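You operate a simulated robot arm through the tools that you are given. There is no shell and no other tool.

The job below is to be done with a simulated robot arm. You get a single attempt, and the scene is never put back.

Task
Put things in order on the top of the bench with the vice. At the end: the clear measuring cup stands where the clear jar with the green lid stood; the clear jar with the green lid stands where the beige tall pine block stood; the beige tall pine block stands where the silver weight with a knob stood; the silver weight with a knob stands on top of the green sheet with two bars; the grey shim stands where the clear measuring cup stood; whatever was shut is shut again. Leave all else as you found it, and nothing knocked over.

The check looks at the end state, three seconds after you hand in, the way a careful person would. Anything else that was tipped, shoved, dropped, spilled or broken makes it a failure. Lids that push on must go on centred and level and be pressed home; caps that screw on are set level and turned clockwise until they are tight. Flat cloth is picked up by pressing the open fingertips on it (5 to 10 N) and closing them slowly along it; thin cloth reads only 2 to 8 mm in the jaws.

Robot
A 7-joint arm with a two-finger parallel gripper, fixed in place. Base frame: the origin is at the foot of the arm, x ahead of it, y to its left, z up; the work surface is at about z = 90. Lengths are in cm, angles in rad, forces in N, time in s.
With the tool pointing down near the work surface it reaches from about 10 to 64 cm from the base axis. Its first joint turns from -1.152 to 1.152 rad. Payload 1.57 kg.
The TCP is the grasp point between the finger pads, 3 cm short of the fingertips. In the tool frame z runs along the fingers and y along their closing line. Largest opening 8 cm; finger width 1.7, thickness 1.2; the body of the gripper, 4 by 8.2 cm, starts 8 cm behind the TCP.
Orientation is that of the tool frame in the base frame, as a unit quaternion [x, y, z, w]. With the fingers straight down and closing along the base's y, the tool's x points along the base's -x, its y along +y and its z along -z.

Tools
- The arm moves only by the tool nudge_tool. Its argument "steps" is a list that holds one entry, the list of rows, each a list of 6 numbers: the shift along the base's x, y, z in cm, then the turn, a rotation vector about the base's x, y, z in rad. In form: [[[x, y, z, wx, wy, wz], ...]]. A call has 1 to 20 rows; each row shifts and turns the commanded pose from where the row before left it. "grip" is the finger opening in cm, from 0 to 8, set as the call begins (left out, the last holds). Each row takes 0.2 s and may step no farther than 5 cm and 0.15 rad from the row before; otherwise, or with a gripper value out of range, the whole call is refused. Where a pose cannot be reached the arm comes as near as it can. A force on the tool above 40 N (or 10 N above the force at the start of the call, whichever is more), or a blocked arm, ends the call early, and 0.2 s more pass. The fingers move at their own pace (about 7.2 cm/s each) and stop on an object; they squeeze with about 43 N. The grip force told is the motor's: it shows also when the fingers shut on nothing. Time passes only in rows, and 0.2 s behind the last, so rows that do not move let the fingers close. It gives the time, the measured TCP pose, the force on the tool (base axes), the opening and the grip force at its end, in the units of the frame above (readings bear some noise), with the torque about the TCP (base axes, N m) and any sound that the robot's microphone picked up.
- Cameras (640 x 400 px; columns grow to the right, rows downward): "scene" is fixed at [8.18, 44.84, 141.92]; the picture's right is [-0.39, -0.92, 0.00], its down [-0.66, 0.28, -0.70] and it looks along [0.64, -0.27, -0.72] (base axes); focal length 239 px, centre (320, 200). "wrist" rides on the gripper at [7.2, -0.7, -12.2] in the tool frame; the picture's right is [0.09, 1.00, 0.00], its down [-0.84, 0.08, -0.54] and it looks along [-0.54, 0.05, 0.84] (tool axes); focal length 238 px, centre (320, 200). There is no depth. A picture from a camera that has moved, and an enlarged one, comes with that camera's place and axes in the base frame and with its lens. The place of the scene camera against the robot may be out by one fixed shift of up to 2.5 cm in any direction.
- camera(camera): a new picture of that camera. The clock stands still meanwhile.
- enlarge(camera, box): a new picture of the part [left, top, right, bottom] of that camera's present view, enlarged. The clock stands still meanwhile.
- sign_off(): hands the job in; it is judged then, once.

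Nothing tells you positions but the pictures and the camera data. Unless the task says otherwise, let go and move clear before handing in.

The tools are called after "Request:" as name(argument=value, ...) on one line, values as JSON. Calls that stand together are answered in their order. nudge_tool: Moves the arm, as the interface text tells. Its arguments: {"type":"object","properties":{"steps":{"type":"array"},"grip":{"type":"number"}},"required":["steps"]} The other tools are called the same way: camera (camera) takes a picture; enlarge (camera, box) takes an enlarged picture of a part of a camera's view; sign_off () hands the job in.

At the start:

```text
time_s: 0.0
eef_pos: [35.45, 15.94, 121.85]
ee_rot: [0.0, 1.0, 0.0, 0.0]
wrist_force: [0.4, -0.1, 0.0]
wrist_torque: [-0.02, 0.04, -0.02]
grip_width: 8.01
finger_force: 0.2
```

scene: 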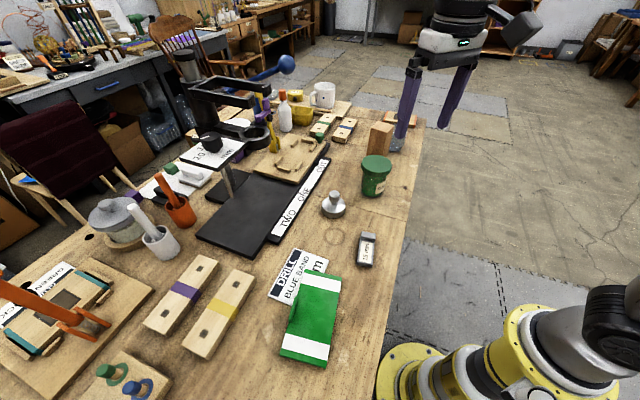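
wrist: 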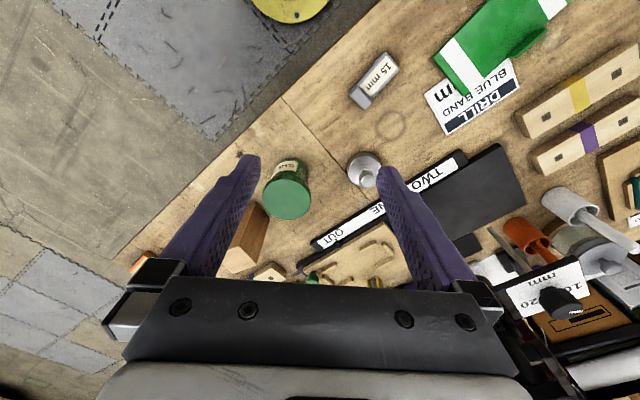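

I see a bench with a vice, a green jar with a green lid, a silver weight with knob, a beige pine block, a grey shim, and a green sheet with two white bars. I'll take closer pictures first to identify and locate everything.

Request:
enlarge(camera="scene", box=[260, 80, 460, 220])

Request:
enlarge(camera="scene", box=[240, 200, 440, 380])

Request:
enlarge(camera="scene", box=[60, 140, 260, 280])

Request:
enlarge(camera="wrist", box=[220, 0, 640, 280])

```text
2.86 times, centred on (360, 150) of scene
camera zoom: at [8.18, 44.84, 141.92], right [-0.39, -0.92, 0.0], down [-0.66, 0.28, -0.7], along [0.64, -0.27, -0.72], focal length 683 px, centre (206, 343)
```

zoom: 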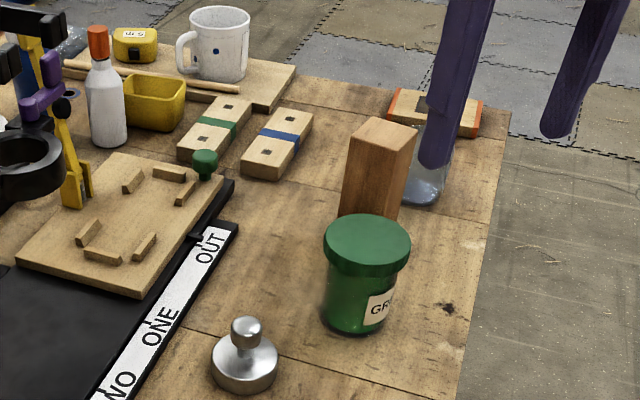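

```text
2.22 times, centred on (340, 290) of scene
camera zoom: at [8.18, 44.84, 141.92], right [-0.39, -0.92, 0.0], down [-0.66, 0.28, -0.7], along [0.64, -0.27, -0.72], focal length 531 px, centre (276, 0)
```

zoom: 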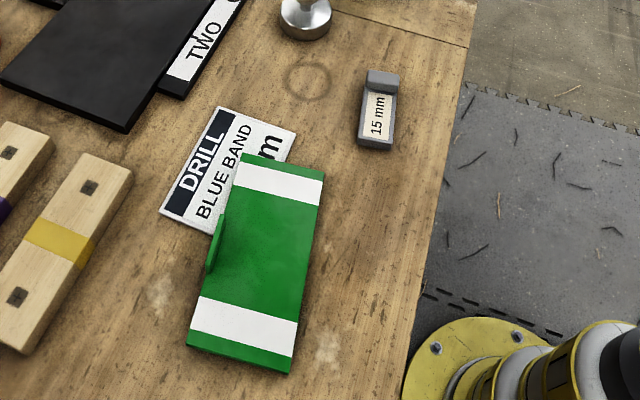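

```text
2.86 times, centred on (160, 210) of scene
camera zoom: at [8.18, 44.84, 141.92], right [-0.39, -0.92, 0.0], down [-0.66, 0.28, -0.7], along [0.64, -0.27, -0.72], focal length 683 px, centre (777, 171)
```

zoom: 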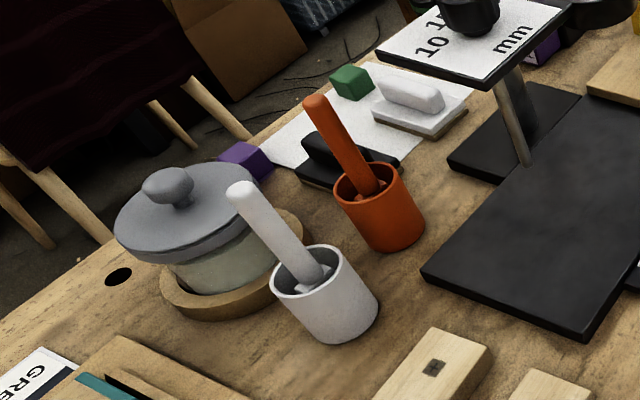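

```text
1.43 times, centred on (430, 140) of wrist
camera zoom: at [28.2, 15.25, 133.99], right [-0.09, 1.0, 0.0], down [0.84, 0.08, 0.54], along [0.54, 0.05, -0.84], focal length 340 px, centre (163, 286)
```

zoom: 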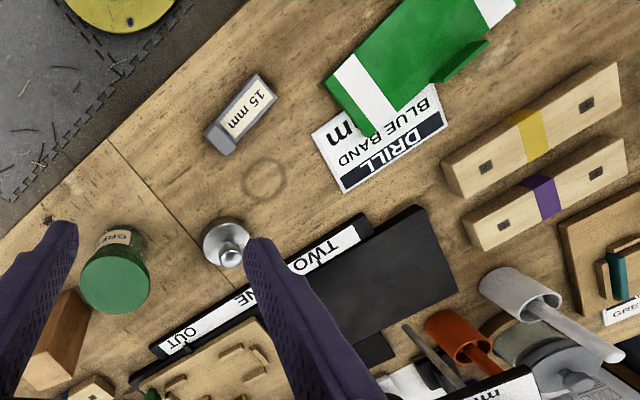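

The weight is at about (48.5, 25.8), the jar at about (51.5, 11.4), and the pine block and cup lie farther out near x≈60–70. I'll move up high over the far right area to see the block and cup with the wrist camera.

Request:
nudge_tool(steps=[[[0, -4, 0, 0, 0, 0], [0, -4, 0, 0, 0, 0], [0, -4, 0, 0, 0, 0], [0, 0, 0, 0, 0, 0]]], grip=8)

Request:
camera(camera="wrist")

Request:
camera(camera="scene")

```text
time_s: 1.0
eef_pos: [35.32, 3.99, 121.8]
ee_rot: [0.0, 1.0, 0.001, 0.0]
wrist_force: [0.8, -0.1, 0.8]
wrist_torque: [0.01, 0.02, 0.01]
grip_width: 8.02
finger_force: 0.0
```

```text
taken
camera wrist: at [28.04, 3.23, 133.86], right [-0.09, 1.0, 0.0], down [0.84, 0.08, 0.54], along [0.54, 0.05, -0.84], focal length 238 px, centre (320, 200)
```

wrist: 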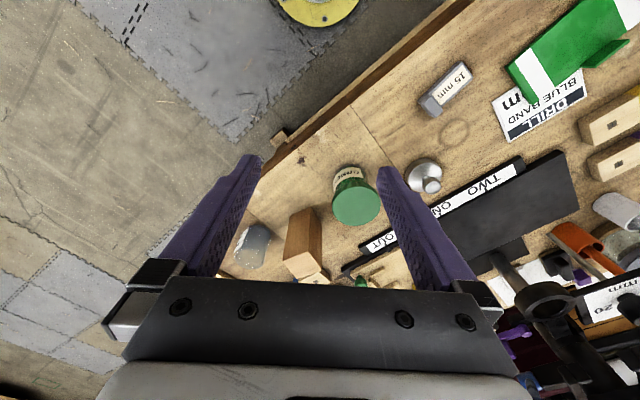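

```text
taken
```

scene: 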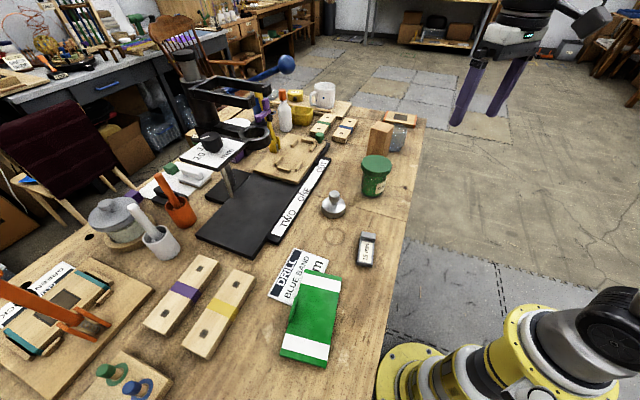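

Request:
enlarge(camera="wrist", box=[220, 140, 420, 280])

Request:
enlarge(camera="scene", box=[330, 90, 430, 220])

Request:
enlarge(camera="wrist", box=[400, 0, 640, 150])

```text
2.86 times, centred on (320, 210) of wrist
camera zoom: at [28.04, 3.23, 133.86], right [-0.09, 1.0, 0.0], down [0.84, 0.08, 0.54], along [0.54, 0.05, -0.84], focal length 681 px, centre (320, 171)
```

zoom: 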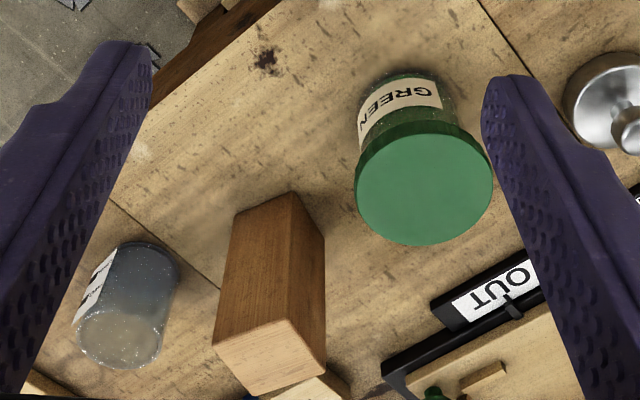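

```text
3.08 times, centred on (380, 155) of scene
camera zoom: at [8.18, 44.84, 141.92], right [-0.39, -0.92, 0.0], down [-0.66, 0.28, -0.7], along [0.64, -0.27, -0.72], focal length 735 px, centre (135, 338)
```

zoom: 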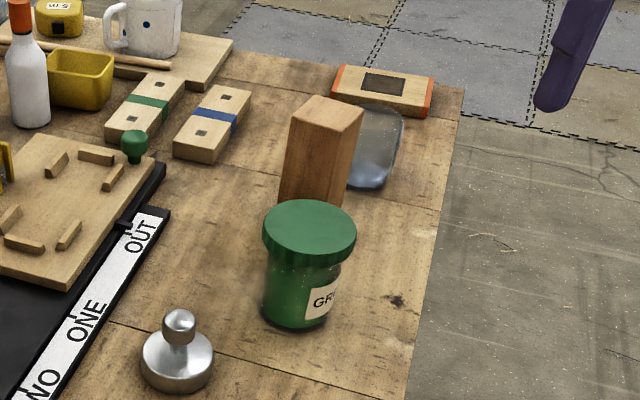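

```text
2.67 times, centred on (520, 75) of wrist
camera zoom: at [28.04, 3.23, 133.86], right [-0.09, 1.0, 0.0], down [0.84, 0.08, 0.54], along [0.54, 0.05, -0.84], focal length 636 px, centre (-213, 533)
```

zoom: 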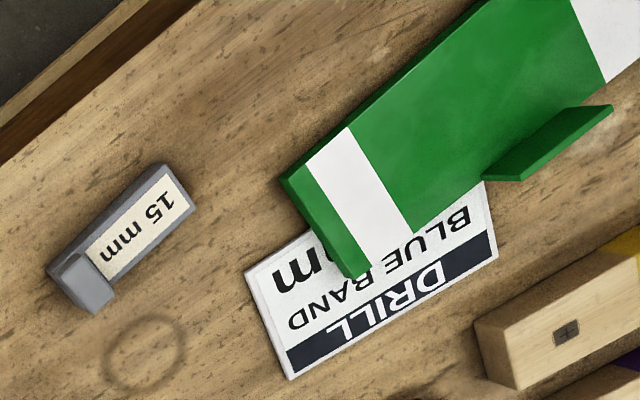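

The cup is a clear tumbler-like vessel at about (67, -8), near the reach limit, and the block is near (61, 2). I'll go closer for a better view of these.

Request:
nudge_tool(steps=[[[4, -1, -1, 0, 0, 0], [4, -1, -1, 0, 0, 0], [4, -1, -1, 0, 0, 0], [0, 0, 0, 0, 0, 0]]], grip=8)

Request:
camera(camera="wrist")

Request:
enlarge(camera="wrist", box=[220, 100, 420, 280])

```text
time_s: 2.0
eef_pos: [47.37, 0.97, 118.7]
ee_rot: [0.0, 1.0, 0.001, 0.0]
wrist_force: [-0.5, 0.1, -1.1]
wrist_torque: [0.03, 0.02, -0.02]
grip_width: 7.98
finger_force: 0.0
```

```text
taken
camera wrist: at [40.1, 0.16, 130.87], right [-0.09, 1.0, 0.0], down [0.84, 0.08, 0.54], along [0.54, 0.05, -0.84], focal length 238 px, centre (320, 200)
```

wrist: 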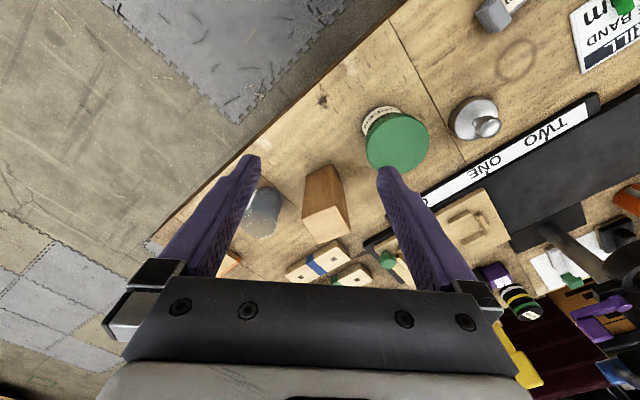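

```text
2.22 times, centred on (320, 190) of wrist
camera zoom: at [40.1, 0.16, 130.87], right [-0.09, 1.0, 0.0], down [0.84, 0.08, 0.54], along [0.54, 0.05, -0.84], focal length 530 px, centre (320, 222)
```

zoom: 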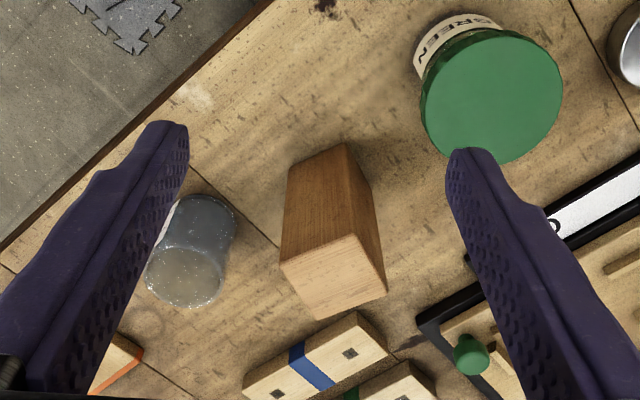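

The cup is hidden behind the left finger, so I'll shift toward -y to centre it between the fingers.

Request:
nudge_tool(steps=[[[0, -4, 0, 0, 0, 0], [0, -4, 0, 0, 0, 0], [0, -2, -3, 0, 0, 0], [0, 0, 0, 0, 0, 0]]], grip=8)

Request:
enlarge(camera="wrist", box=[240, 120, 400, 280])

Request:
camera(camera="wrist")

```text
time_s: 3.0
eef_pos: [47.27, -9.17, 115.93]
ee_rot: [0.001, 1.0, 0.0, 0.0]
wrist_force: [-1.0, 0.1, 0.0]
wrist_torque: [0.01, 0.02, 0.03]
grip_width: 7.98
finger_force: 0.2
```

```text
2.50 times, centred on (320, 200) of wrist
camera zoom: at [40.14, -9.79, 128.05], right [-0.09, 1.0, 0.0], down [0.84, 0.08, 0.54], along [0.54, 0.05, -0.84], focal length 596 px, centre (320, 200)
```

zoom: 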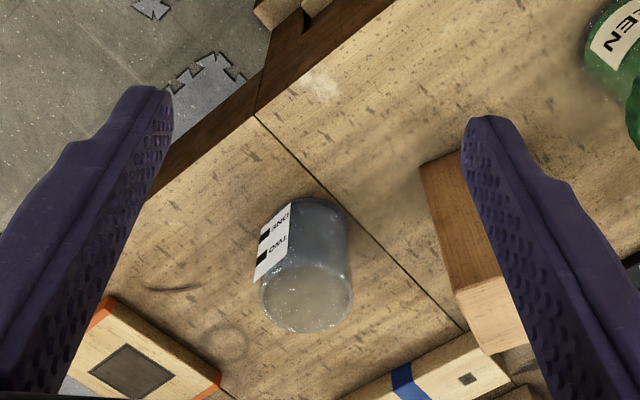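

```text
taken
camera wrist: at [40.14, -9.79, 128.05], right [-0.09, 1.0, 0.0], down [0.84, 0.08, 0.54], along [0.54, 0.05, -0.84], focal length 238 px, centre (320, 200)
```

wrist: 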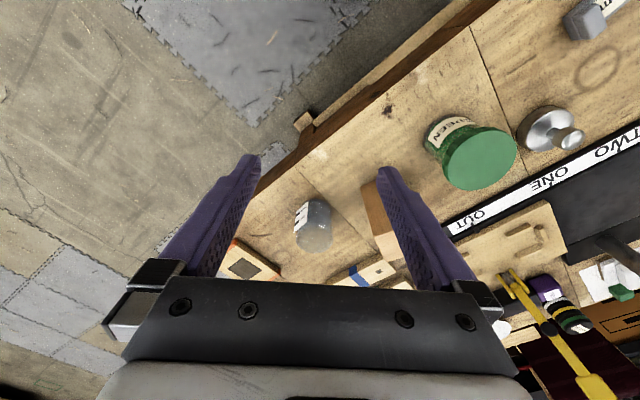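

The cup is about 6 cm wide and 8 cm tall at roughly (67.4, -8.2). The block is about 5×5×13.5 cm at roughly (61.7, 3.1). Next I'll go look at the jar, weight, shim and green sheet from closer up.

Request:
nudge_tool(steps=[[[-3, 4, 0, 0, 0, 0], [-3, 4, 0, 0, 0, 0], [-3, 4, 0, 0, 0, 0], [-1.5, 4, 0, 0, 0, 0], [0, 4, 0, 0, 0, 0], [0, 2, 0, 0, 0, 0], [0, 0, 0, 0, 0, 0]]], grip=8)

Request:
enlarge(camera="wrist", box=[240, 80, 400, 240])

Request:
camera(camera="wrist")

```text
time_s: 4.6
eef_pos: [36.87, 12.82, 115.88]
ee_rot: [0.0, 1.0, 0.0, 0.001]
wrist_force: [-0.1, -0.2, -0.2]
wrist_torque: [-0.03, -0.04, 0.01]
grip_width: 8.0
finger_force: 0.1
```

```text
2.50 times, centred on (320, 160) of wrist
camera zoom: at [29.67, 12.11, 128.04], right [-0.09, 1.0, 0.0], down [0.84, 0.08, 0.54], along [0.54, 0.05, -0.84], focal length 596 px, centre (320, 300)
```

zoom: 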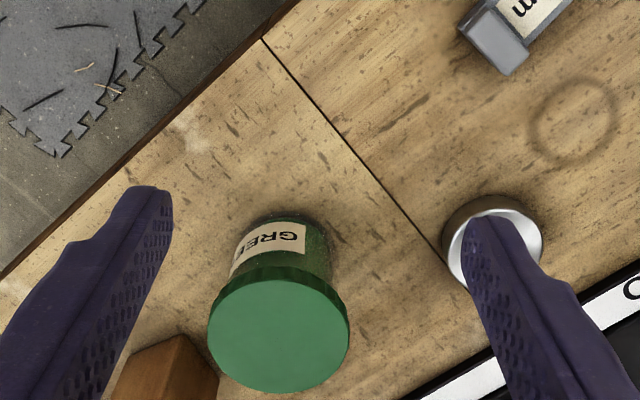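

```text
taken
camera wrist: at [29.67, 12.11, 128.04], right [-0.09, 1.0, 0.0], down [0.84, 0.08, 0.54], along [0.54, 0.05, -0.84], focal length 238 px, centre (320, 200)
```

wrist: 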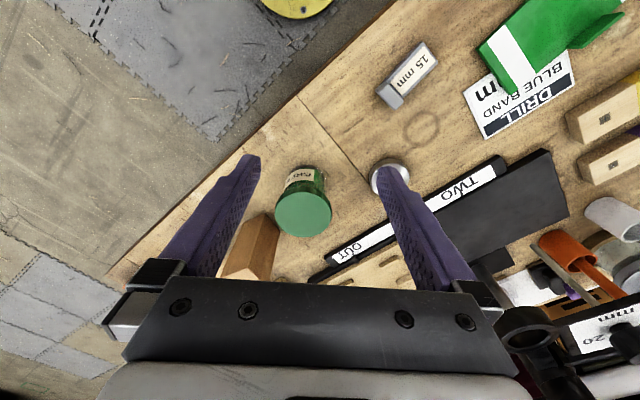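

The jar is at about (50.3, 11.5) with lid top at z≈100, the lid about 8.3 cm wide and the body about 6.3 cm wide. I need a close side view of the jar to plan a side grip below the lid, so I'll zoom the scene camera.

Request:
enlarge(camera="scene", box=[345, 145, 405, 205])

Request:
enlarge(camera="scene", box=[310, 180, 360, 230])

Request:
enlarge(camera="scene", box=[260, 230, 390, 375])

Request:
enlarge(camera="scene", box=[360, 100, 430, 160])

```text
6.67 times, centred on (375, 175) of scene
camera zoom: at [8.18, 44.84, 141.92], right [-0.39, -0.92, 0.0], down [-0.66, 0.28, -0.7], along [0.64, -0.27, -0.72], focal length 1593 px, centre (-47, 367)
```

zoom: 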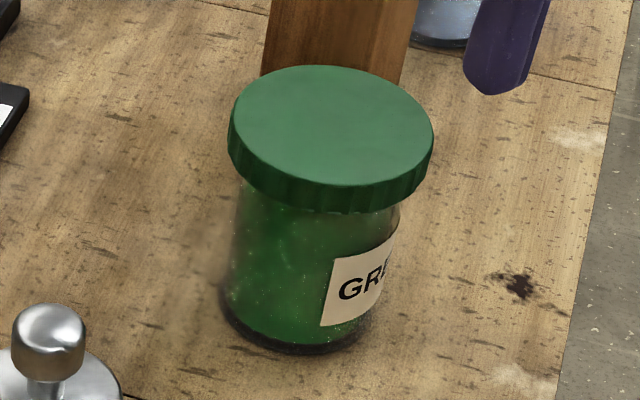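

```text
8.00 times, centred on (335, 205) of scene
camera zoom: at [8.18, 44.84, 141.92], right [-0.39, -0.92, 0.0], down [-0.66, 0.28, -0.7], along [0.64, -0.27, -0.72], focal length 1912 px, centre (200, 160)
```

zoom: 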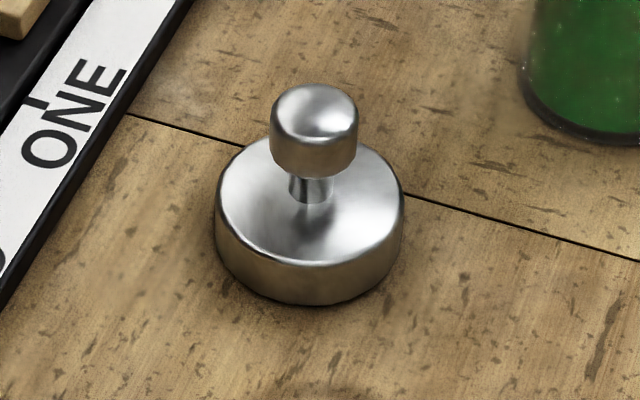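

```text
2.76 times, centred on (325, 302) of scene
camera zoom: at [8.18, 44.84, 141.92], right [-0.39, -0.92, 0.0], down [-0.66, 0.28, -0.7], along [0.64, -0.27, -0.72], focal length 659 px, centre (306, -83)
```

zoom: 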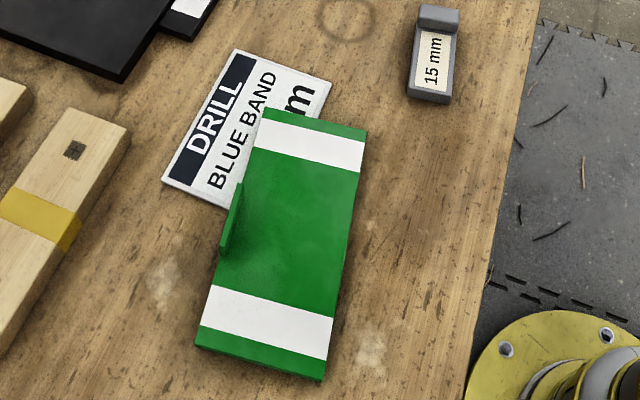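

```text
6.67 times, centred on (395, 130) of scene
camera zoom: at [8.18, 44.84, 141.92], right [-0.39, -0.92, 0.0], down [-0.66, 0.28, -0.7], along [0.64, -0.27, -0.72], focal length 1593 px, centre (-180, 667)
```

zoom: 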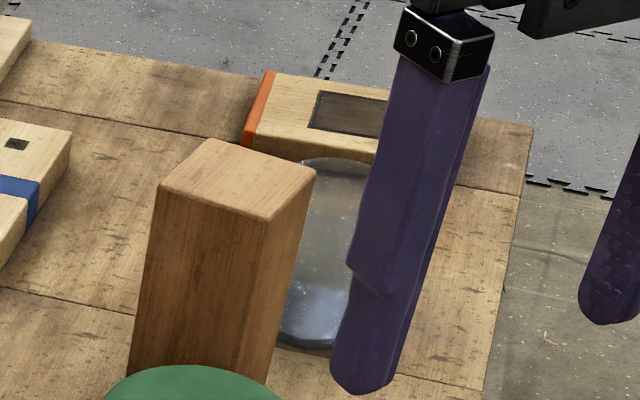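

The weight has a base about 6.7 cm wide and a knob about 3 cm wide with its top near z≈96.5. I'll view it closer before grasping the knob.

Request:
nudge_tool(steps=[[[1, 4, -1, 0, 0, 0], [1, 4, -1, 0, 0, 0], [1, 4, -1, 0, 0, 0], [0, 1, -1, 0, 0, 0], [0, 0, 0, 0, 0, 0]]], grip=8)

Request:
enlarge(camera="wrist", box=[240, 100, 400, 260])

Request:
camera(camera="wrist")

```text
time_s: 5.8
eef_pos: [39.93, 25.7, 111.93]
ee_rot: [0.0, 1.0, 0.0, -0.001]
wrist_force: [0.2, 0.7, 0.1]
wrist_torque: [0.04, 0.01, 0.02]
grip_width: 7.99
finger_force: 0.0
```

```text
2.50 times, centred on (320, 180) of wrist
camera zoom: at [32.69, 24.99, 123.97], right [-0.09, 1.0, 0.0], down [0.84, 0.08, 0.54], along [0.54, 0.05, -0.84], focal length 596 px, centre (320, 250)
```

zoom: 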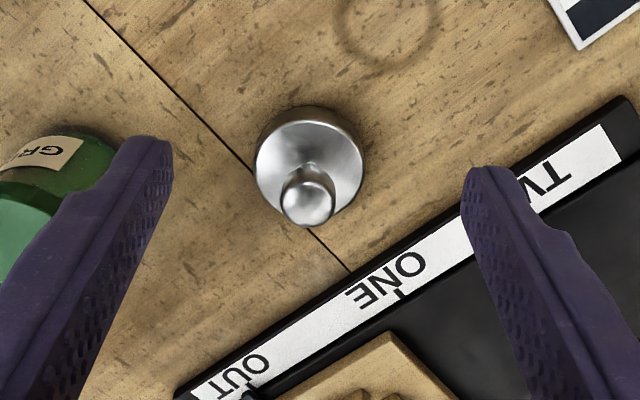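

```text
taken
camera wrist: at [32.69, 24.99, 123.97], right [-0.09, 1.0, 0.0], down [0.84, 0.08, 0.54], along [0.54, 0.05, -0.84], focal length 238 px, centre (320, 200)
```

wrist: 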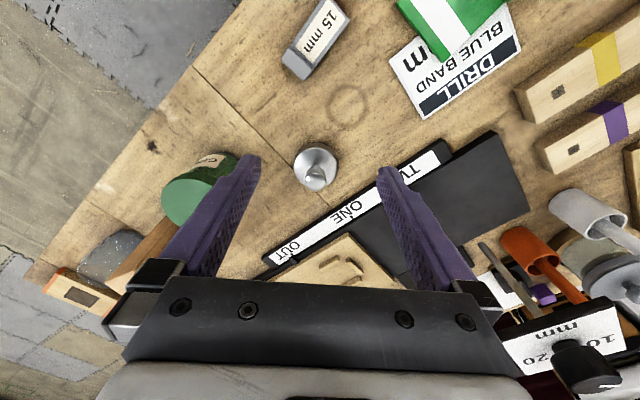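

The weight is centred at about (47.7, 25.7) with the knob top near z≈96.3. I'll go above it and descend with the fingers around the knob.

Request:
nudge_tool(steps=[[[4, 0, -2, 0, 0, 0], [3.8, 0, -2, 0, 0, 0], [0, 0, -3, 0, 0, 0], [0, 0, 0, 0, 0, 0]]], grip=5.5)

Request:
enlarge(camera="wrist", box=[220, 160, 420, 290])

Request:
enlarge(camera="scene", box=[280, 130, 400, 230])

```text
time_s: 6.8
eef_pos: [47.59, 26.03, 104.97]
ee_rot: [0.0, 1.0, 0.001, -0.001]
wrist_force: [0.1, 0.0, 0.2]
wrist_torque: [0.01, 0.01, -0.01]
grip_width: 5.49
finger_force: 0.0
```

```text
3.08 times, centred on (320, 225) of wrist
camera zoom: at [40.47, 25.23, 117.04], right [-0.09, 1.0, 0.0], down [0.84, 0.08, 0.54], along [0.54, 0.05, -0.84], focal length 733 px, centre (320, 123)
```

zoom: 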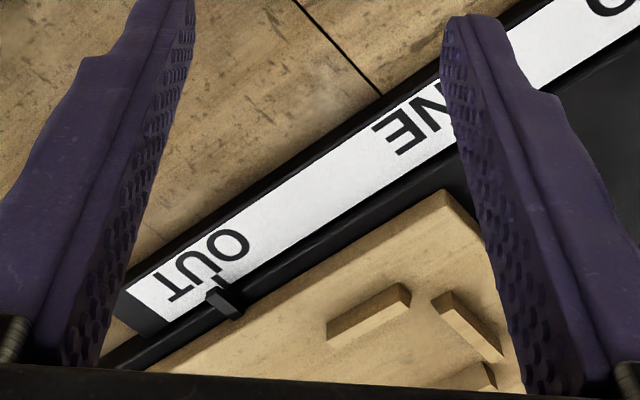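

```text
4.00 times, centred on (340, 180) of scene
camera zoom: at [8.18, 44.84, 141.92], right [-0.39, -0.92, 0.0], down [-0.66, 0.28, -0.7], along [0.64, -0.27, -0.72], focal length 956 px, centre (240, 280)
```

zoom: 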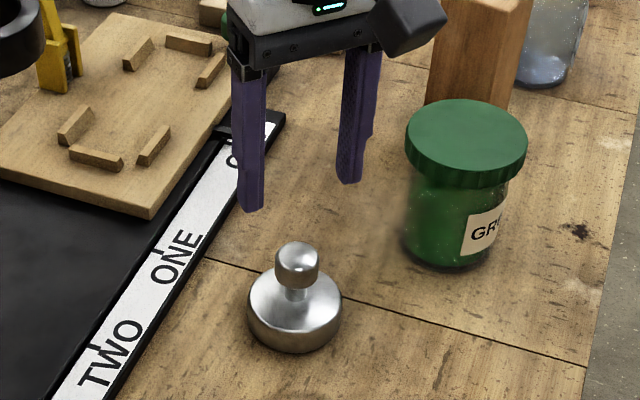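

The gripper is above the weight. I'll descend around the knob now.

Request:
nudge_tool(steps=[[[0, -0.2, -3, 0, 0, 0], [0, 0, -2.5, 0, 0, 0], [0, 0, -2, 0, 0, 0], [0, 0, -1, 0, 0, 0], [0, 0, -0.6, 0, 0, 0], [0, 0, 0, 0, 0, 0]]], grip=5.5)

Request:
enlarge(camera="scene", box=[300, 150, 380, 230])

Request:
enlarge(camera="wrist", box=[220, 100, 420, 290])

```text
time_s: 8.2
eef_pos: [47.56, 25.67, 95.8]
ee_rot: [-0.001, 1.0, 0.0, 0.0]
wrist_force: [-0.9, -1.0, -0.3]
wrist_torque: [-0.01, -0.02, -0.03]
grip_width: 5.52
finger_force: 0.1
```

```text
5.00 times, centred on (340, 190) of scene
camera zoom: at [8.18, 44.84, 141.92], right [-0.39, -0.92, 0.0], down [-0.66, 0.28, -0.7], along [0.64, -0.27, -0.72], focal length 1195 px, centre (220, 250)
```

zoom: 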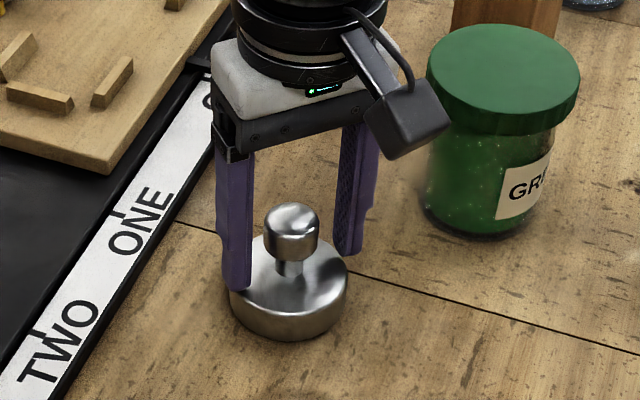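

```text
2.11 times, centred on (320, 195) of wrist
camera zoom: at [40.41, 24.97, 107.94], right [-0.09, 1.0, 0.0], down [0.84, 0.08, 0.54], along [0.54, 0.05, -0.84], focal length 502 px, centre (320, 210)
```

zoom: 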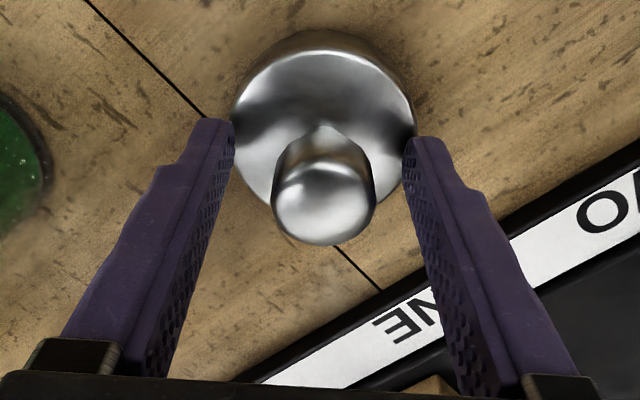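

The fingers straddle the knob and are well centred. I'll lower a touch and close.

Request:
nudge_tool(steps=[[[0.1, 0, -0.25, 0, 0, 0], [0, 0, 0, 0, 0, 0]]], grip=5.5)

Request:
nudge_tool(steps=[[[0, 0, 0, 0, 0, 0], [0, 0, 0, 0, 0, 0], [0, 0, 0, 0, 0, 0], [0, 0, 0, 0, 0, 0]]], grip=1.5)

```text
time_s: 8.8
eef_pos: [47.75, 25.8, 95.61]
ee_rot: [-0.001, 1.0, 0.0, 0.001]
wrist_force: [0.0, -0.4, -0.6]
wrist_torque: [-0.01, -0.02, 0.0]
grip_width: 5.51
finger_force: 0.1
```

```text
time_s: 9.8
eef_pos: [47.81, 25.77, 95.58]
ee_rot: [0.0, 1.0, 0.0, 0.0]
wrist_force: [0.9, 1.0, 1.1]
wrist_torque: [0.04, -0.04, 0.04]
grip_width: 2.87
finger_force: 39.0
```

The knob is gripped at 2.87 cm wide. I'll lift and check the weight, then move to look at the green sheet.

Request:
nudge_tool(steps=[[[0, 0, 1, 0, 0, 0], [0, 0, 2, 0, 0, 0], [0, 0, 3, 0, 0, 0], [0, 0, 4, 0, 0, 0], [0, 0, 0, 0, 0, 0]]])

Request:
enlarge(camera="scene", box=[280, 110, 400, 230])

```text
time_s: 11.0
eef_pos: [47.81, 25.89, 105.46]
ee_rot: [0.001, 1.0, 0.001, -0.001]
wrist_force: [0.3, -0.2, -2.7]
wrist_torque: [0.01, 0.01, -0.03]
grip_width: 2.87
finger_force: 38.4
```

```text
3.33 times, centred on (340, 170) of scene
camera zoom: at [8.19, 44.84, 141.92], right [-0.39, -0.92, 0.0], down [-0.66, 0.28, -0.7], along [0.64, -0.27, -0.72], focal length 796 px, centre (253, 300)
```

zoom: 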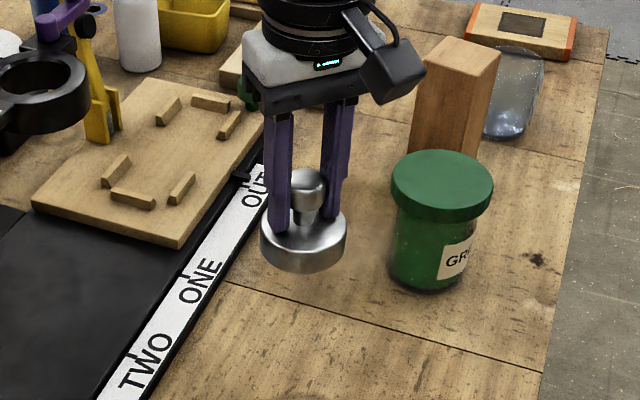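

The weight is held level. I'll carry it toward the green sheet and look at the sheet with the wrist camera.

Request:
nudge_tool(steps=[[[-3.5, 1.5, 1, 0, 0, 0], [-3.5, 1.5, 1, 0, 0, 0], [-3.5, 1.5, 1, 0, 0, 0], [-3.5, 1.5, 1, 0, 0, 0], [-3.5, 1.5, 0, 0, 0, 0], [0, 0, 0, 0, 0, 0]]])

Request:
camera(camera="wrist")

Request:
enlarge(camera="wrist", box=[300, 0, 560, 160])

Request:
camera(camera="scene")

```text
time_s: 12.4
eef_pos: [30.23, 33.29, 109.34]
ee_rot: [0.001, 1.0, 0.0, 0.0]
wrist_force: [0.1, 0.7, -3.1]
wrist_torque: [-0.03, 0.0, -0.03]
grip_width: 2.87
finger_force: 38.2
```

```text
taken
camera wrist: at [23.0, 32.55, 121.6], right [-0.09, 1.0, 0.0], down [0.84, 0.08, 0.54], along [0.54, 0.05, -0.84], focal length 238 px, centre (320, 200)
```

wrist: 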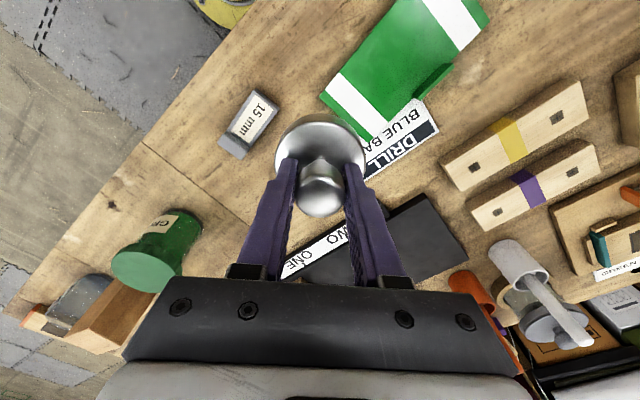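

```text
2.46 times, centred on (430, 80) of wrist
camera zoom: at [23.0, 32.55, 121.6], right [-0.09, 1.0, 0.0], down [0.84, 0.08, 0.54], along [0.54, 0.05, -0.84], focal length 587 px, centre (49, 495)
```

zoom: 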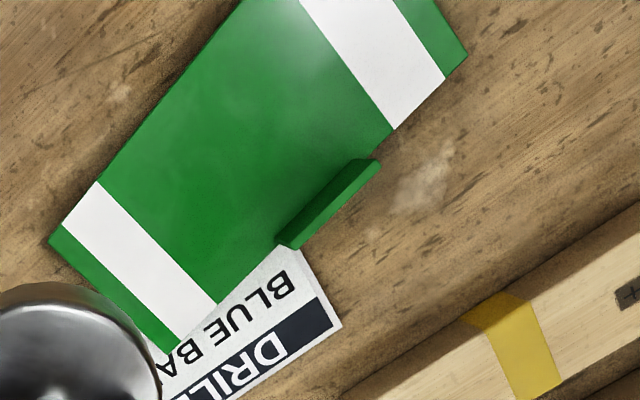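

```text
taken
```

scene: 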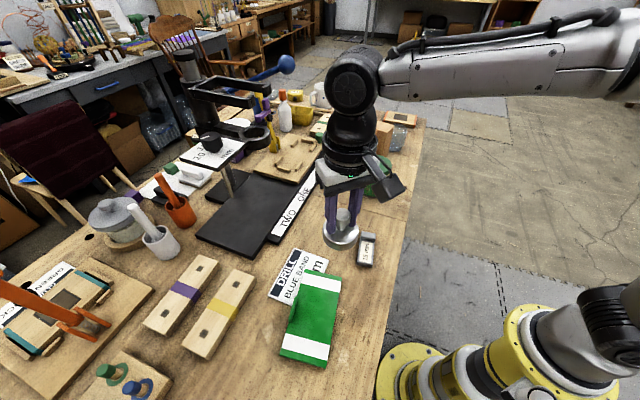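

The sheet's corners are near (28, 33), (33, 40), (19, 50) and (14, 43), so its centre is about (23.8, 41.3) with a raised tab on the far side. I'll carry the weight over the centre and lower it partway.

Request:
nudge_tool(steps=[[[-2.1, 2.6, 0, 0, 0, 0], [-2.1, 2.6, 0, 0, 0, 0], [-2.1, 2.6, -2, 0, 0, 0], [0, 0, -3, 0, 0, 0], [0, 0, -3, 0, 0, 0], [0, 0, 0, 0, 0, 0]]])

Request:
enlarge(camera="scene", box=[250, 220, 390, 380])

Request:
camera(camera="wrist")

```text
time_s: 13.8
eef_pos: [24.13, 41.01, 101.49]
ee_rot: [0.0, 1.0, 0.0, 0.0]
wrist_force: [-0.6, -0.5, -3.8]
wrist_torque: [0.02, -0.03, 0.01]
grip_width: 2.9
finger_force: 38.6
```

```text
2.50 times, centred on (320, 300) of scene
camera zoom: at [8.18, 44.84, 141.92], right [-0.39, -0.92, 0.0], down [-0.66, 0.28, -0.7], along [0.64, -0.27, -0.72], focal length 597 px, centre (320, -50)
```

zoom: 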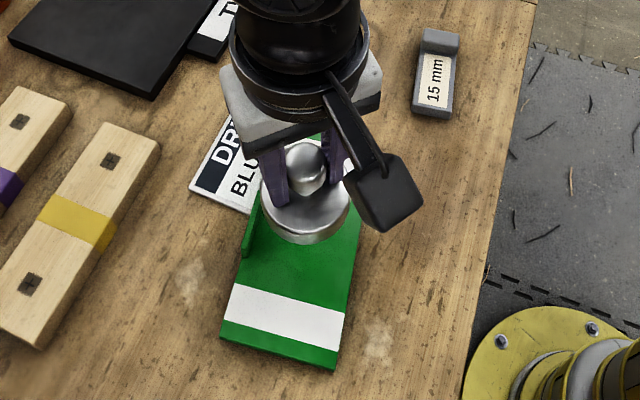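

```text
taken
camera wrist: at [16.87, 40.3, 113.66], right [-0.09, 1.0, 0.0], down [0.84, 0.08, 0.54], along [0.54, 0.05, -0.84], focal length 238 px, centre (320, 200)
```

wrist: 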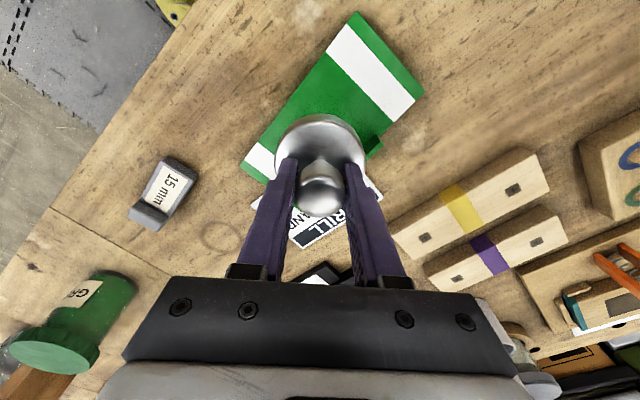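

The weight is right above the sheet's centre. I'll lower it in small steps until contact.

Request:
nudge_tool(steps=[[[0, 0, -1.5, 0, 0, 0], [0, 0, -1.5, 0, 0, 0], [0, 0, -0.5, 0, 0, 0], [0, 0, 0, 0, 0, 0]]])

Request:
enlarge(camera="scene", box=[270, 240, 370, 340])

```text
time_s: 14.8
eef_pos: [24.0, 41.02, 98.06]
ee_rot: [0.0, 1.0, 0.0, 0.0]
wrist_force: [0.0, 0.0, -2.4]
wrist_torque: [-0.01, 0.01, -0.02]
grip_width: 2.88
finger_force: 38.9
```

```text
4.00 times, centred on (320, 290) of scene
camera zoom: at [8.18, 44.84, 141.92], right [-0.39, -0.92, 0.0], down [-0.66, 0.28, -0.7], along [0.64, -0.27, -0.72], focal length 956 px, centre (320, -160)
```

zoom: 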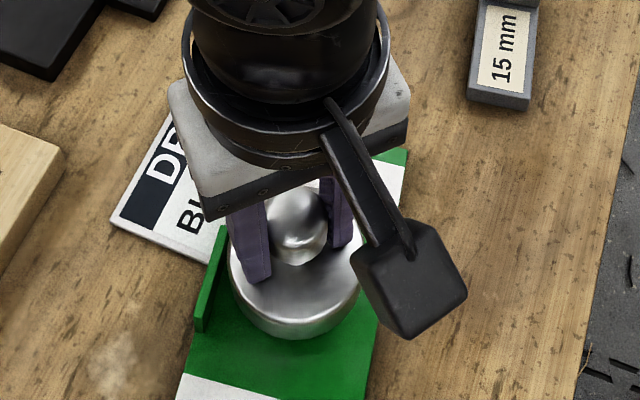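

The weight sits between the tab and the other edge. I'll make a tiny shift away from the tab and lower in fine steps.

Request:
nudge_tool(steps=[[[-0.1, -0.13, -0.3, 0, 0, 0], [0, 0, -0.3, 0, 0, 0], [0, 0, -0.2, 0, 0, 0], [0, 0, 0, 0, 0, 0]]])

Request:
nudge_tool(steps=[[[0, 0, -0.15, 0, 0, 0], [0, 0, -0.15, 0, 0, 0], [0, 0, 0, 0, 0, 0]]])

```text
time_s: 15.8
eef_pos: [23.86, 40.98, 97.26]
ee_rot: [0.0, 1.0, 0.0, 0.0]
wrist_force: [0.0, 0.8, -2.8]
wrist_torque: [-0.03, -0.03, -0.04]
grip_width: 2.89
finger_force: 38.3
```

```text
time_s: 16.6
eef_pos: [23.8, 40.89, 96.89]
ee_rot: [0.0, 1.0, -0.001, 0.0]
wrist_force: [0.3, 0.3, -2.4]
wrist_torque: [0.0, 0.03, -0.02]
grip_width: 2.86
finger_force: 38.2
```

Request:
nudge_tool(steps=[[[0, 0, -0.15, 0, 0, 0], [0, 0, -0.15, 0, 0, 0], [0, 0, 0, 0, 0, 0]]])

Request:
enlarge(camera="scene", box=[270, 240, 370, 340])

```text
time_s: 17.4
eef_pos: [23.96, 41.07, 96.91]
ee_rot: [0.0, 1.0, 0.002, 0.002]
wrist_force: [2.2, 1.4, 16.0]
wrist_torque: [0.09, -0.51, 0.04]
grip_width: 2.88
finger_force: 38.9
```

```text
4.00 times, centred on (320, 290) of scene
camera zoom: at [8.17, 44.82, 141.93], right [-0.39, -0.92, 0.0], down [-0.66, 0.28, -0.7], along [0.64, -0.27, -0.72], focal length 956 px, centre (320, -160)
```

zoom: 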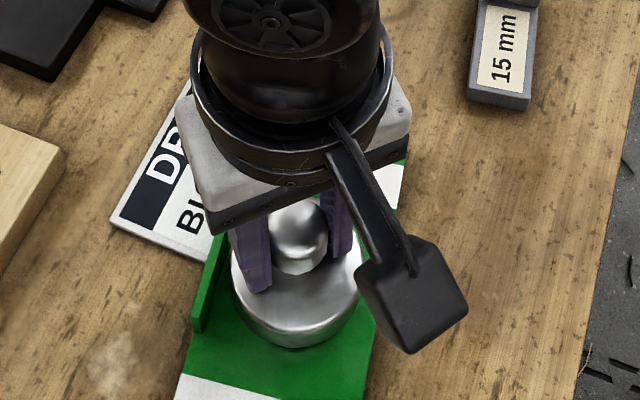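

Contact is made (16 N). I'll relieve the pressure slightly and release.

Request:
nudge_tool(steps=[[[0, 0, 0.15, 0, 0, 0], [0, 0, 0.05, 0, 0, 0], [0, 0, 0, 0, 0, 0]]])

Request:
nudge_tool(steps=[[[0, 0, 0, 0, 0, 0], [0, 0, 0, 0, 0, 0], [0, 0, 0, 0, 0, 0]]], grip=5.5)

Request:
nudge_tool(steps=[[[0, 0, 1, 0, 0, 0], [0, 0, 3, 0, 0, 0], [0, 0, 4, 0, 0, 0], [0, 0, 4, 0, 0, 0], [0, 0, 0, 0, 0, 0]]])

Request:
enlarge(camera="scene", box=[270, 240, 370, 380])

Request:
camera(camera="wrist")

```text
time_s: 18.2
eef_pos: [23.8, 41.05, 96.86]
ee_rot: [0.001, 1.0, 0.001, 0.0]
wrist_force: [1.6, 2.5, 15.1]
wrist_torque: [0.15, -0.5, 0.09]
grip_width: 2.9
finger_force: 38.5
```

```text
time_s: 19.0
eef_pos: [23.8, 40.92, 96.91]
ee_rot: [0.0, 1.0, 0.0, 0.0]
wrist_force: [-0.5, -1.1, 9.7]
wrist_torque: [0.12, -0.02, 0.02]
grip_width: 5.34
finger_force: 0.1
```

```text
time_s: 20.2
eef_pos: [23.81, 40.79, 108.84]
ee_rot: [0.0, 1.0, 0.001, 0.0]
wrist_force: [-0.7, 1.0, -0.5]
wrist_torque: [0.02, 0.04, -0.02]
grip_width: 5.48
finger_force: 0.1
```

```text
2.86 times, centred on (320, 310) of scene
camera zoom: at [8.18, 44.84, 141.92], right [-0.39, -0.92, 0.0], down [-0.66, 0.28, -0.7], along [0.64, -0.27, -0.72], focal length 683 px, centre (320, -114)
```

zoom: 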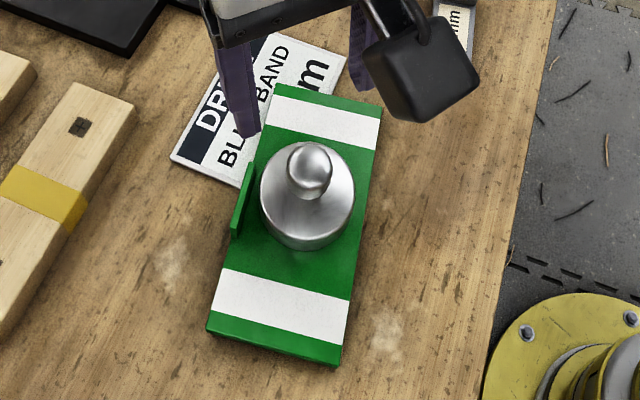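

```text
taken
camera wrist: at [16.62, 40.09, 120.91], right [-0.09, 1.0, 0.0], down [0.84, 0.08, 0.54], along [0.54, 0.05, -0.84], focal length 238 px, centre (320, 200)
```

wrist: 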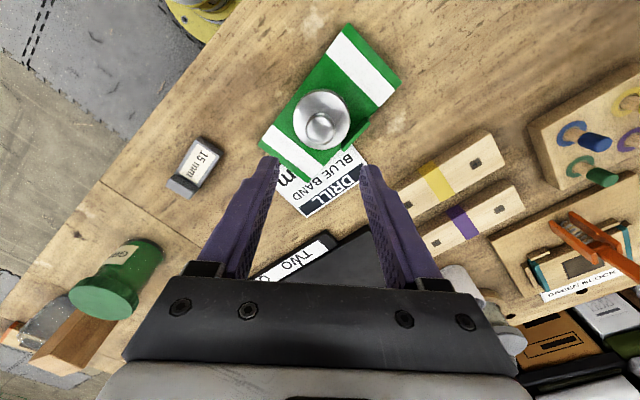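

The weight now stands on the green sheet. Next is the pine block, so I'll go up and over for a careful look at it.

Request:
nudge_tool(steps=[[[0, 0, 4, 0, 0, 0], [0, 0, 3.5, 0, 0, 0], [2.6, -4.2, 0, 0, 0, 0], [2.6, -4.2, 0, 0, 0, 0], [2.6, -4.2, 0, 0, 0, 0], [2.6, -4.2, 0, 0, 0, 0], [2.6, -4.2, 0, 0, 0, 0], [2.6, -4.2, 0, 0, 0, 0], [2.6, -4.2, 0, 0, 0, 0], [2.6, -4.2, 0, 0, 0, 0], [2.6, -4.2, 0, 0, 0, 0], [0, 0, 0, 0, 0, 0], [0, 0, 0, 0, 0, 0]]], grip=8)

Request:
enlarge(camera="wrist", box=[250, 110, 410, 270])

Request:
camera(camera="wrist")

```text
time_s: 23.0
eef_pos: [47.42, 3.06, 116.33]
ee_rot: [0.0, 1.0, 0.0, 0.0]
wrist_force: [0.3, -0.3, 0.7]
wrist_torque: [-0.01, 0.01, -0.02]
grip_width: 8.0
finger_force: 0.0
```

```text
2.50 times, centred on (330, 190) of wrist
camera zoom: at [40.23, 2.3, 128.51], right [-0.09, 1.0, 0.0], down [0.84, 0.08, 0.54], along [0.54, 0.05, -0.84], focal length 596 px, centre (295, 225)
```

zoom: 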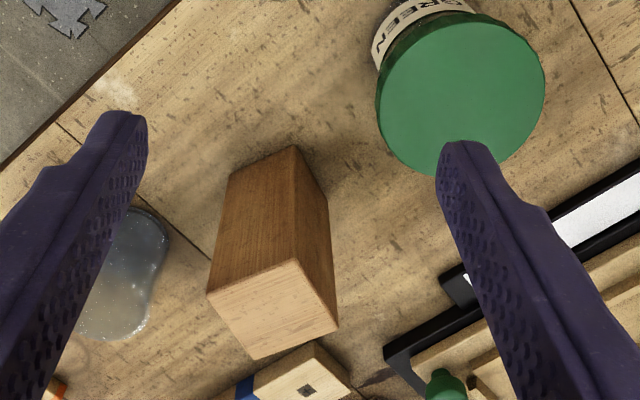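

```text
taken
camera wrist: at [40.23, 2.3, 128.51], right [-0.09, 1.0, 0.0], down [0.84, 0.08, 0.54], along [0.54, 0.05, -0.84], focal length 238 px, centre (320, 200)
```

wrist: 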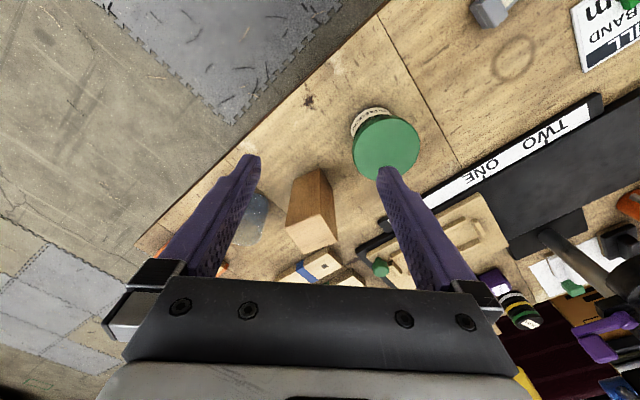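

The block's top is at z≈103.8, centred at about (61.7, 3.1), with its faces turned about 31°. I'll yaw the gripper to match and move above it.

Request:
nudge_tool(steps=[[[3.5, 0, -1, 0, 0, 0.135], [3.5, 0, -1, 0, 0, 0.135], [3.5, 0, -1, 0, 0, 0.135], [3.7, 0, -1, 0, 0, 0.135], [0, 0, 0, 0, 0, 0], [0, 0, 0, 0, 0, 0]]], grip=8)

Request:
camera(camera="wrist")

Request:
enlarge(camera="scene", box=[330, 70, 430, 190])

```text
time_s: 24.4
eef_pos: [58.47, 2.69, 110.81]
ee_rot: [-0.267, 0.964, 0.0, 0.001]
wrist_force: [-0.5, 0.0, -0.2]
wrist_torque: [-0.01, 0.0, 0.0]
grip_width: 7.99
finger_force: 0.1
out of reach, approached as far as the arm can: row 3, 4
```

```text
taken
camera wrist: at [52.69, -1.52, 122.84], right [-0.59, 0.81, 0.0], down [0.68, 0.5, 0.54], along [0.44, 0.32, -0.84], focal length 238 px, centre (320, 200)
```

wrist: 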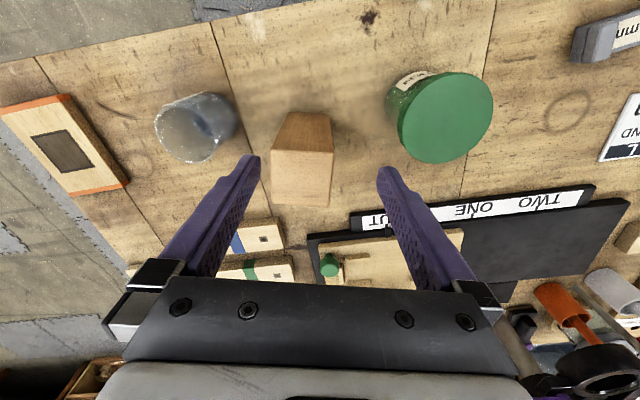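

```text
3.33 times, centred on (380, 130) of scene
camera zoom: at [8.18, 44.84, 141.92], right [-0.39, -0.92, 0.0], down [-0.66, 0.28, -0.7], along [0.64, -0.27, -0.72], focal length 796 px, centre (120, 433)
```

zoom: 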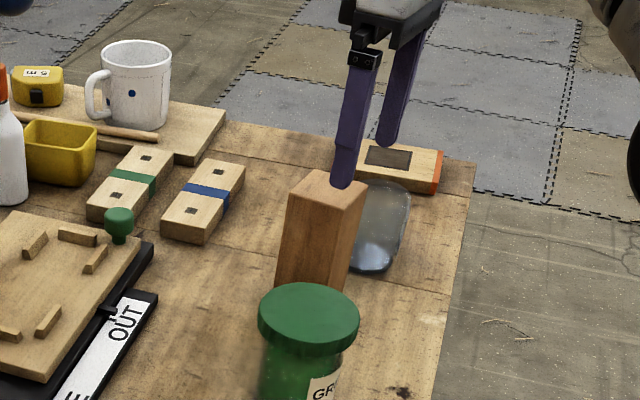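

The arm hits its reach limit up here, since reach grows lower down. I'll back off a little to learn where the commanded pose is, then approach the block along its faces while descending.

Request:
nudge_tool(steps=[[[-3, -1.5, -1.5, 0, 0, 0], [0, 0, 0, 0, 0, 0], [0, 0, 0, 0, 0, 0]]], grip=8)

Request:
camera(camera="wrist")

```text
time_s: 25.2
eef_pos: [55.62, 1.2, 109.15]
ee_rot: [-0.266, 0.964, 0.0, 0.0]
wrist_force: [0.3, 0.0, 0.1]
wrist_torque: [0.01, 0.0, 0.0]
grip_width: 8.01
finger_force: 0.0
```

```text
taken
camera wrist: at [49.7, -3.07, 121.22], right [-0.59, 0.81, 0.0], down [0.68, 0.5, 0.54], along [0.44, 0.32, -0.84], focal length 238 px, centre (320, 200)
```

wrist: 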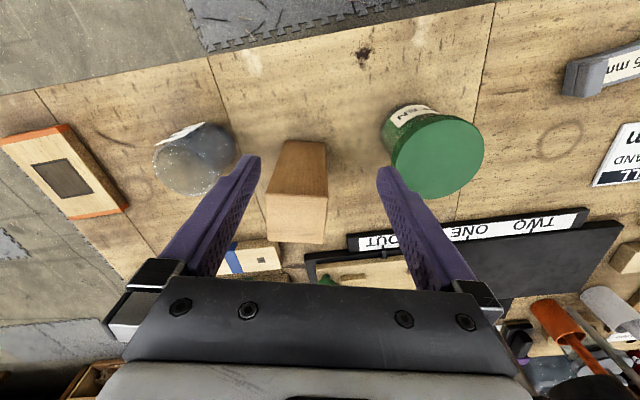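

Request:
enlarge(camera="wrist", box=[240, 120, 400, 260])

```text
2.86 times, centred on (320, 190) of wrist
camera zoom: at [49.7, -3.07, 121.22], right [-0.59, 0.81, 0.0], down [0.68, 0.5, 0.54], along [0.44, 0.32, -0.84], focal length 681 px, centre (320, 229)
```

zoom: 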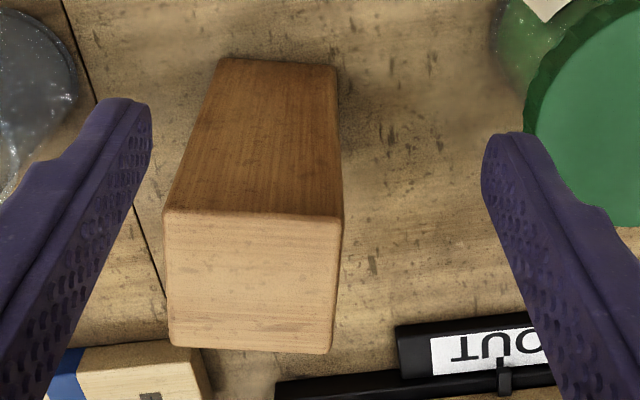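

The block's centre is about (61.9, 3.1), it is 5.4 cm wide, and it is turned about 32°. I'll descend in front of it, then slide the open fingers forward along its sides.

Request:
nudge_tool(steps=[[[2.5, -0.5, -2, 0, 0, 0.025], [0, 0, -3, 0, 0, 0], [0, 0, -3, 0, 0, 0], [0, 0, -2.6, 0, 0, 0], [0, 0, 0, 0, 0, 0]]], grip=8)

Request:
camera(camera="wrist")

Request:
enlarge(camera="scene", box=[330, 70, 430, 190])

```text
time_s: 26.4
eef_pos: [57.89, 0.83, 98.47]
ee_rot: [-0.28, 0.96, 0.0, -0.001]
wrist_force: [0.1, 0.0, 0.6]
wrist_torque: [-0.01, 0.01, 0.0]
grip_width: 7.98
finger_force: 0.0
```

```text
taken
camera wrist: at [52.33, -3.67, 110.59], right [-0.61, 0.79, 0.0], down [0.67, 0.51, 0.54], along [0.43, 0.33, -0.84], focal length 238 px, centre (320, 200)
```

wrist: 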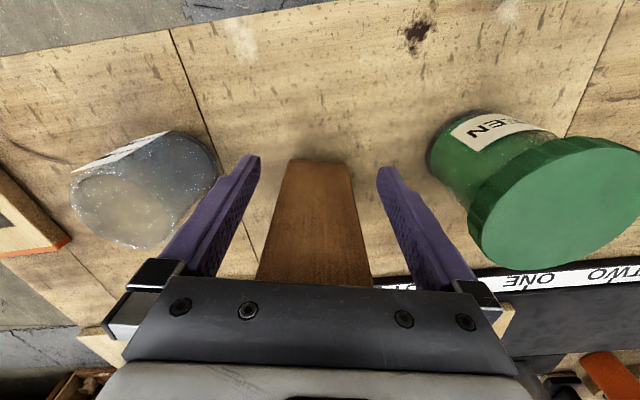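

```text
3.33 times, centred on (380, 130) of scene
camera zoom: at [8.18, 44.84, 141.92], right [-0.39, -0.92, 0.0], down [-0.66, 0.28, -0.7], along [0.64, -0.27, -0.72], focal length 796 px, centre (120, 433)
```

zoom: 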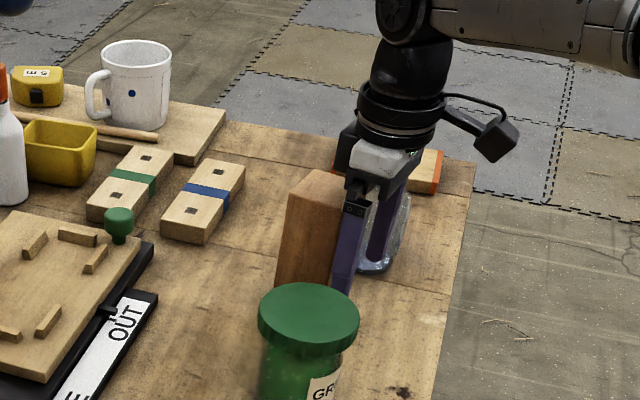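

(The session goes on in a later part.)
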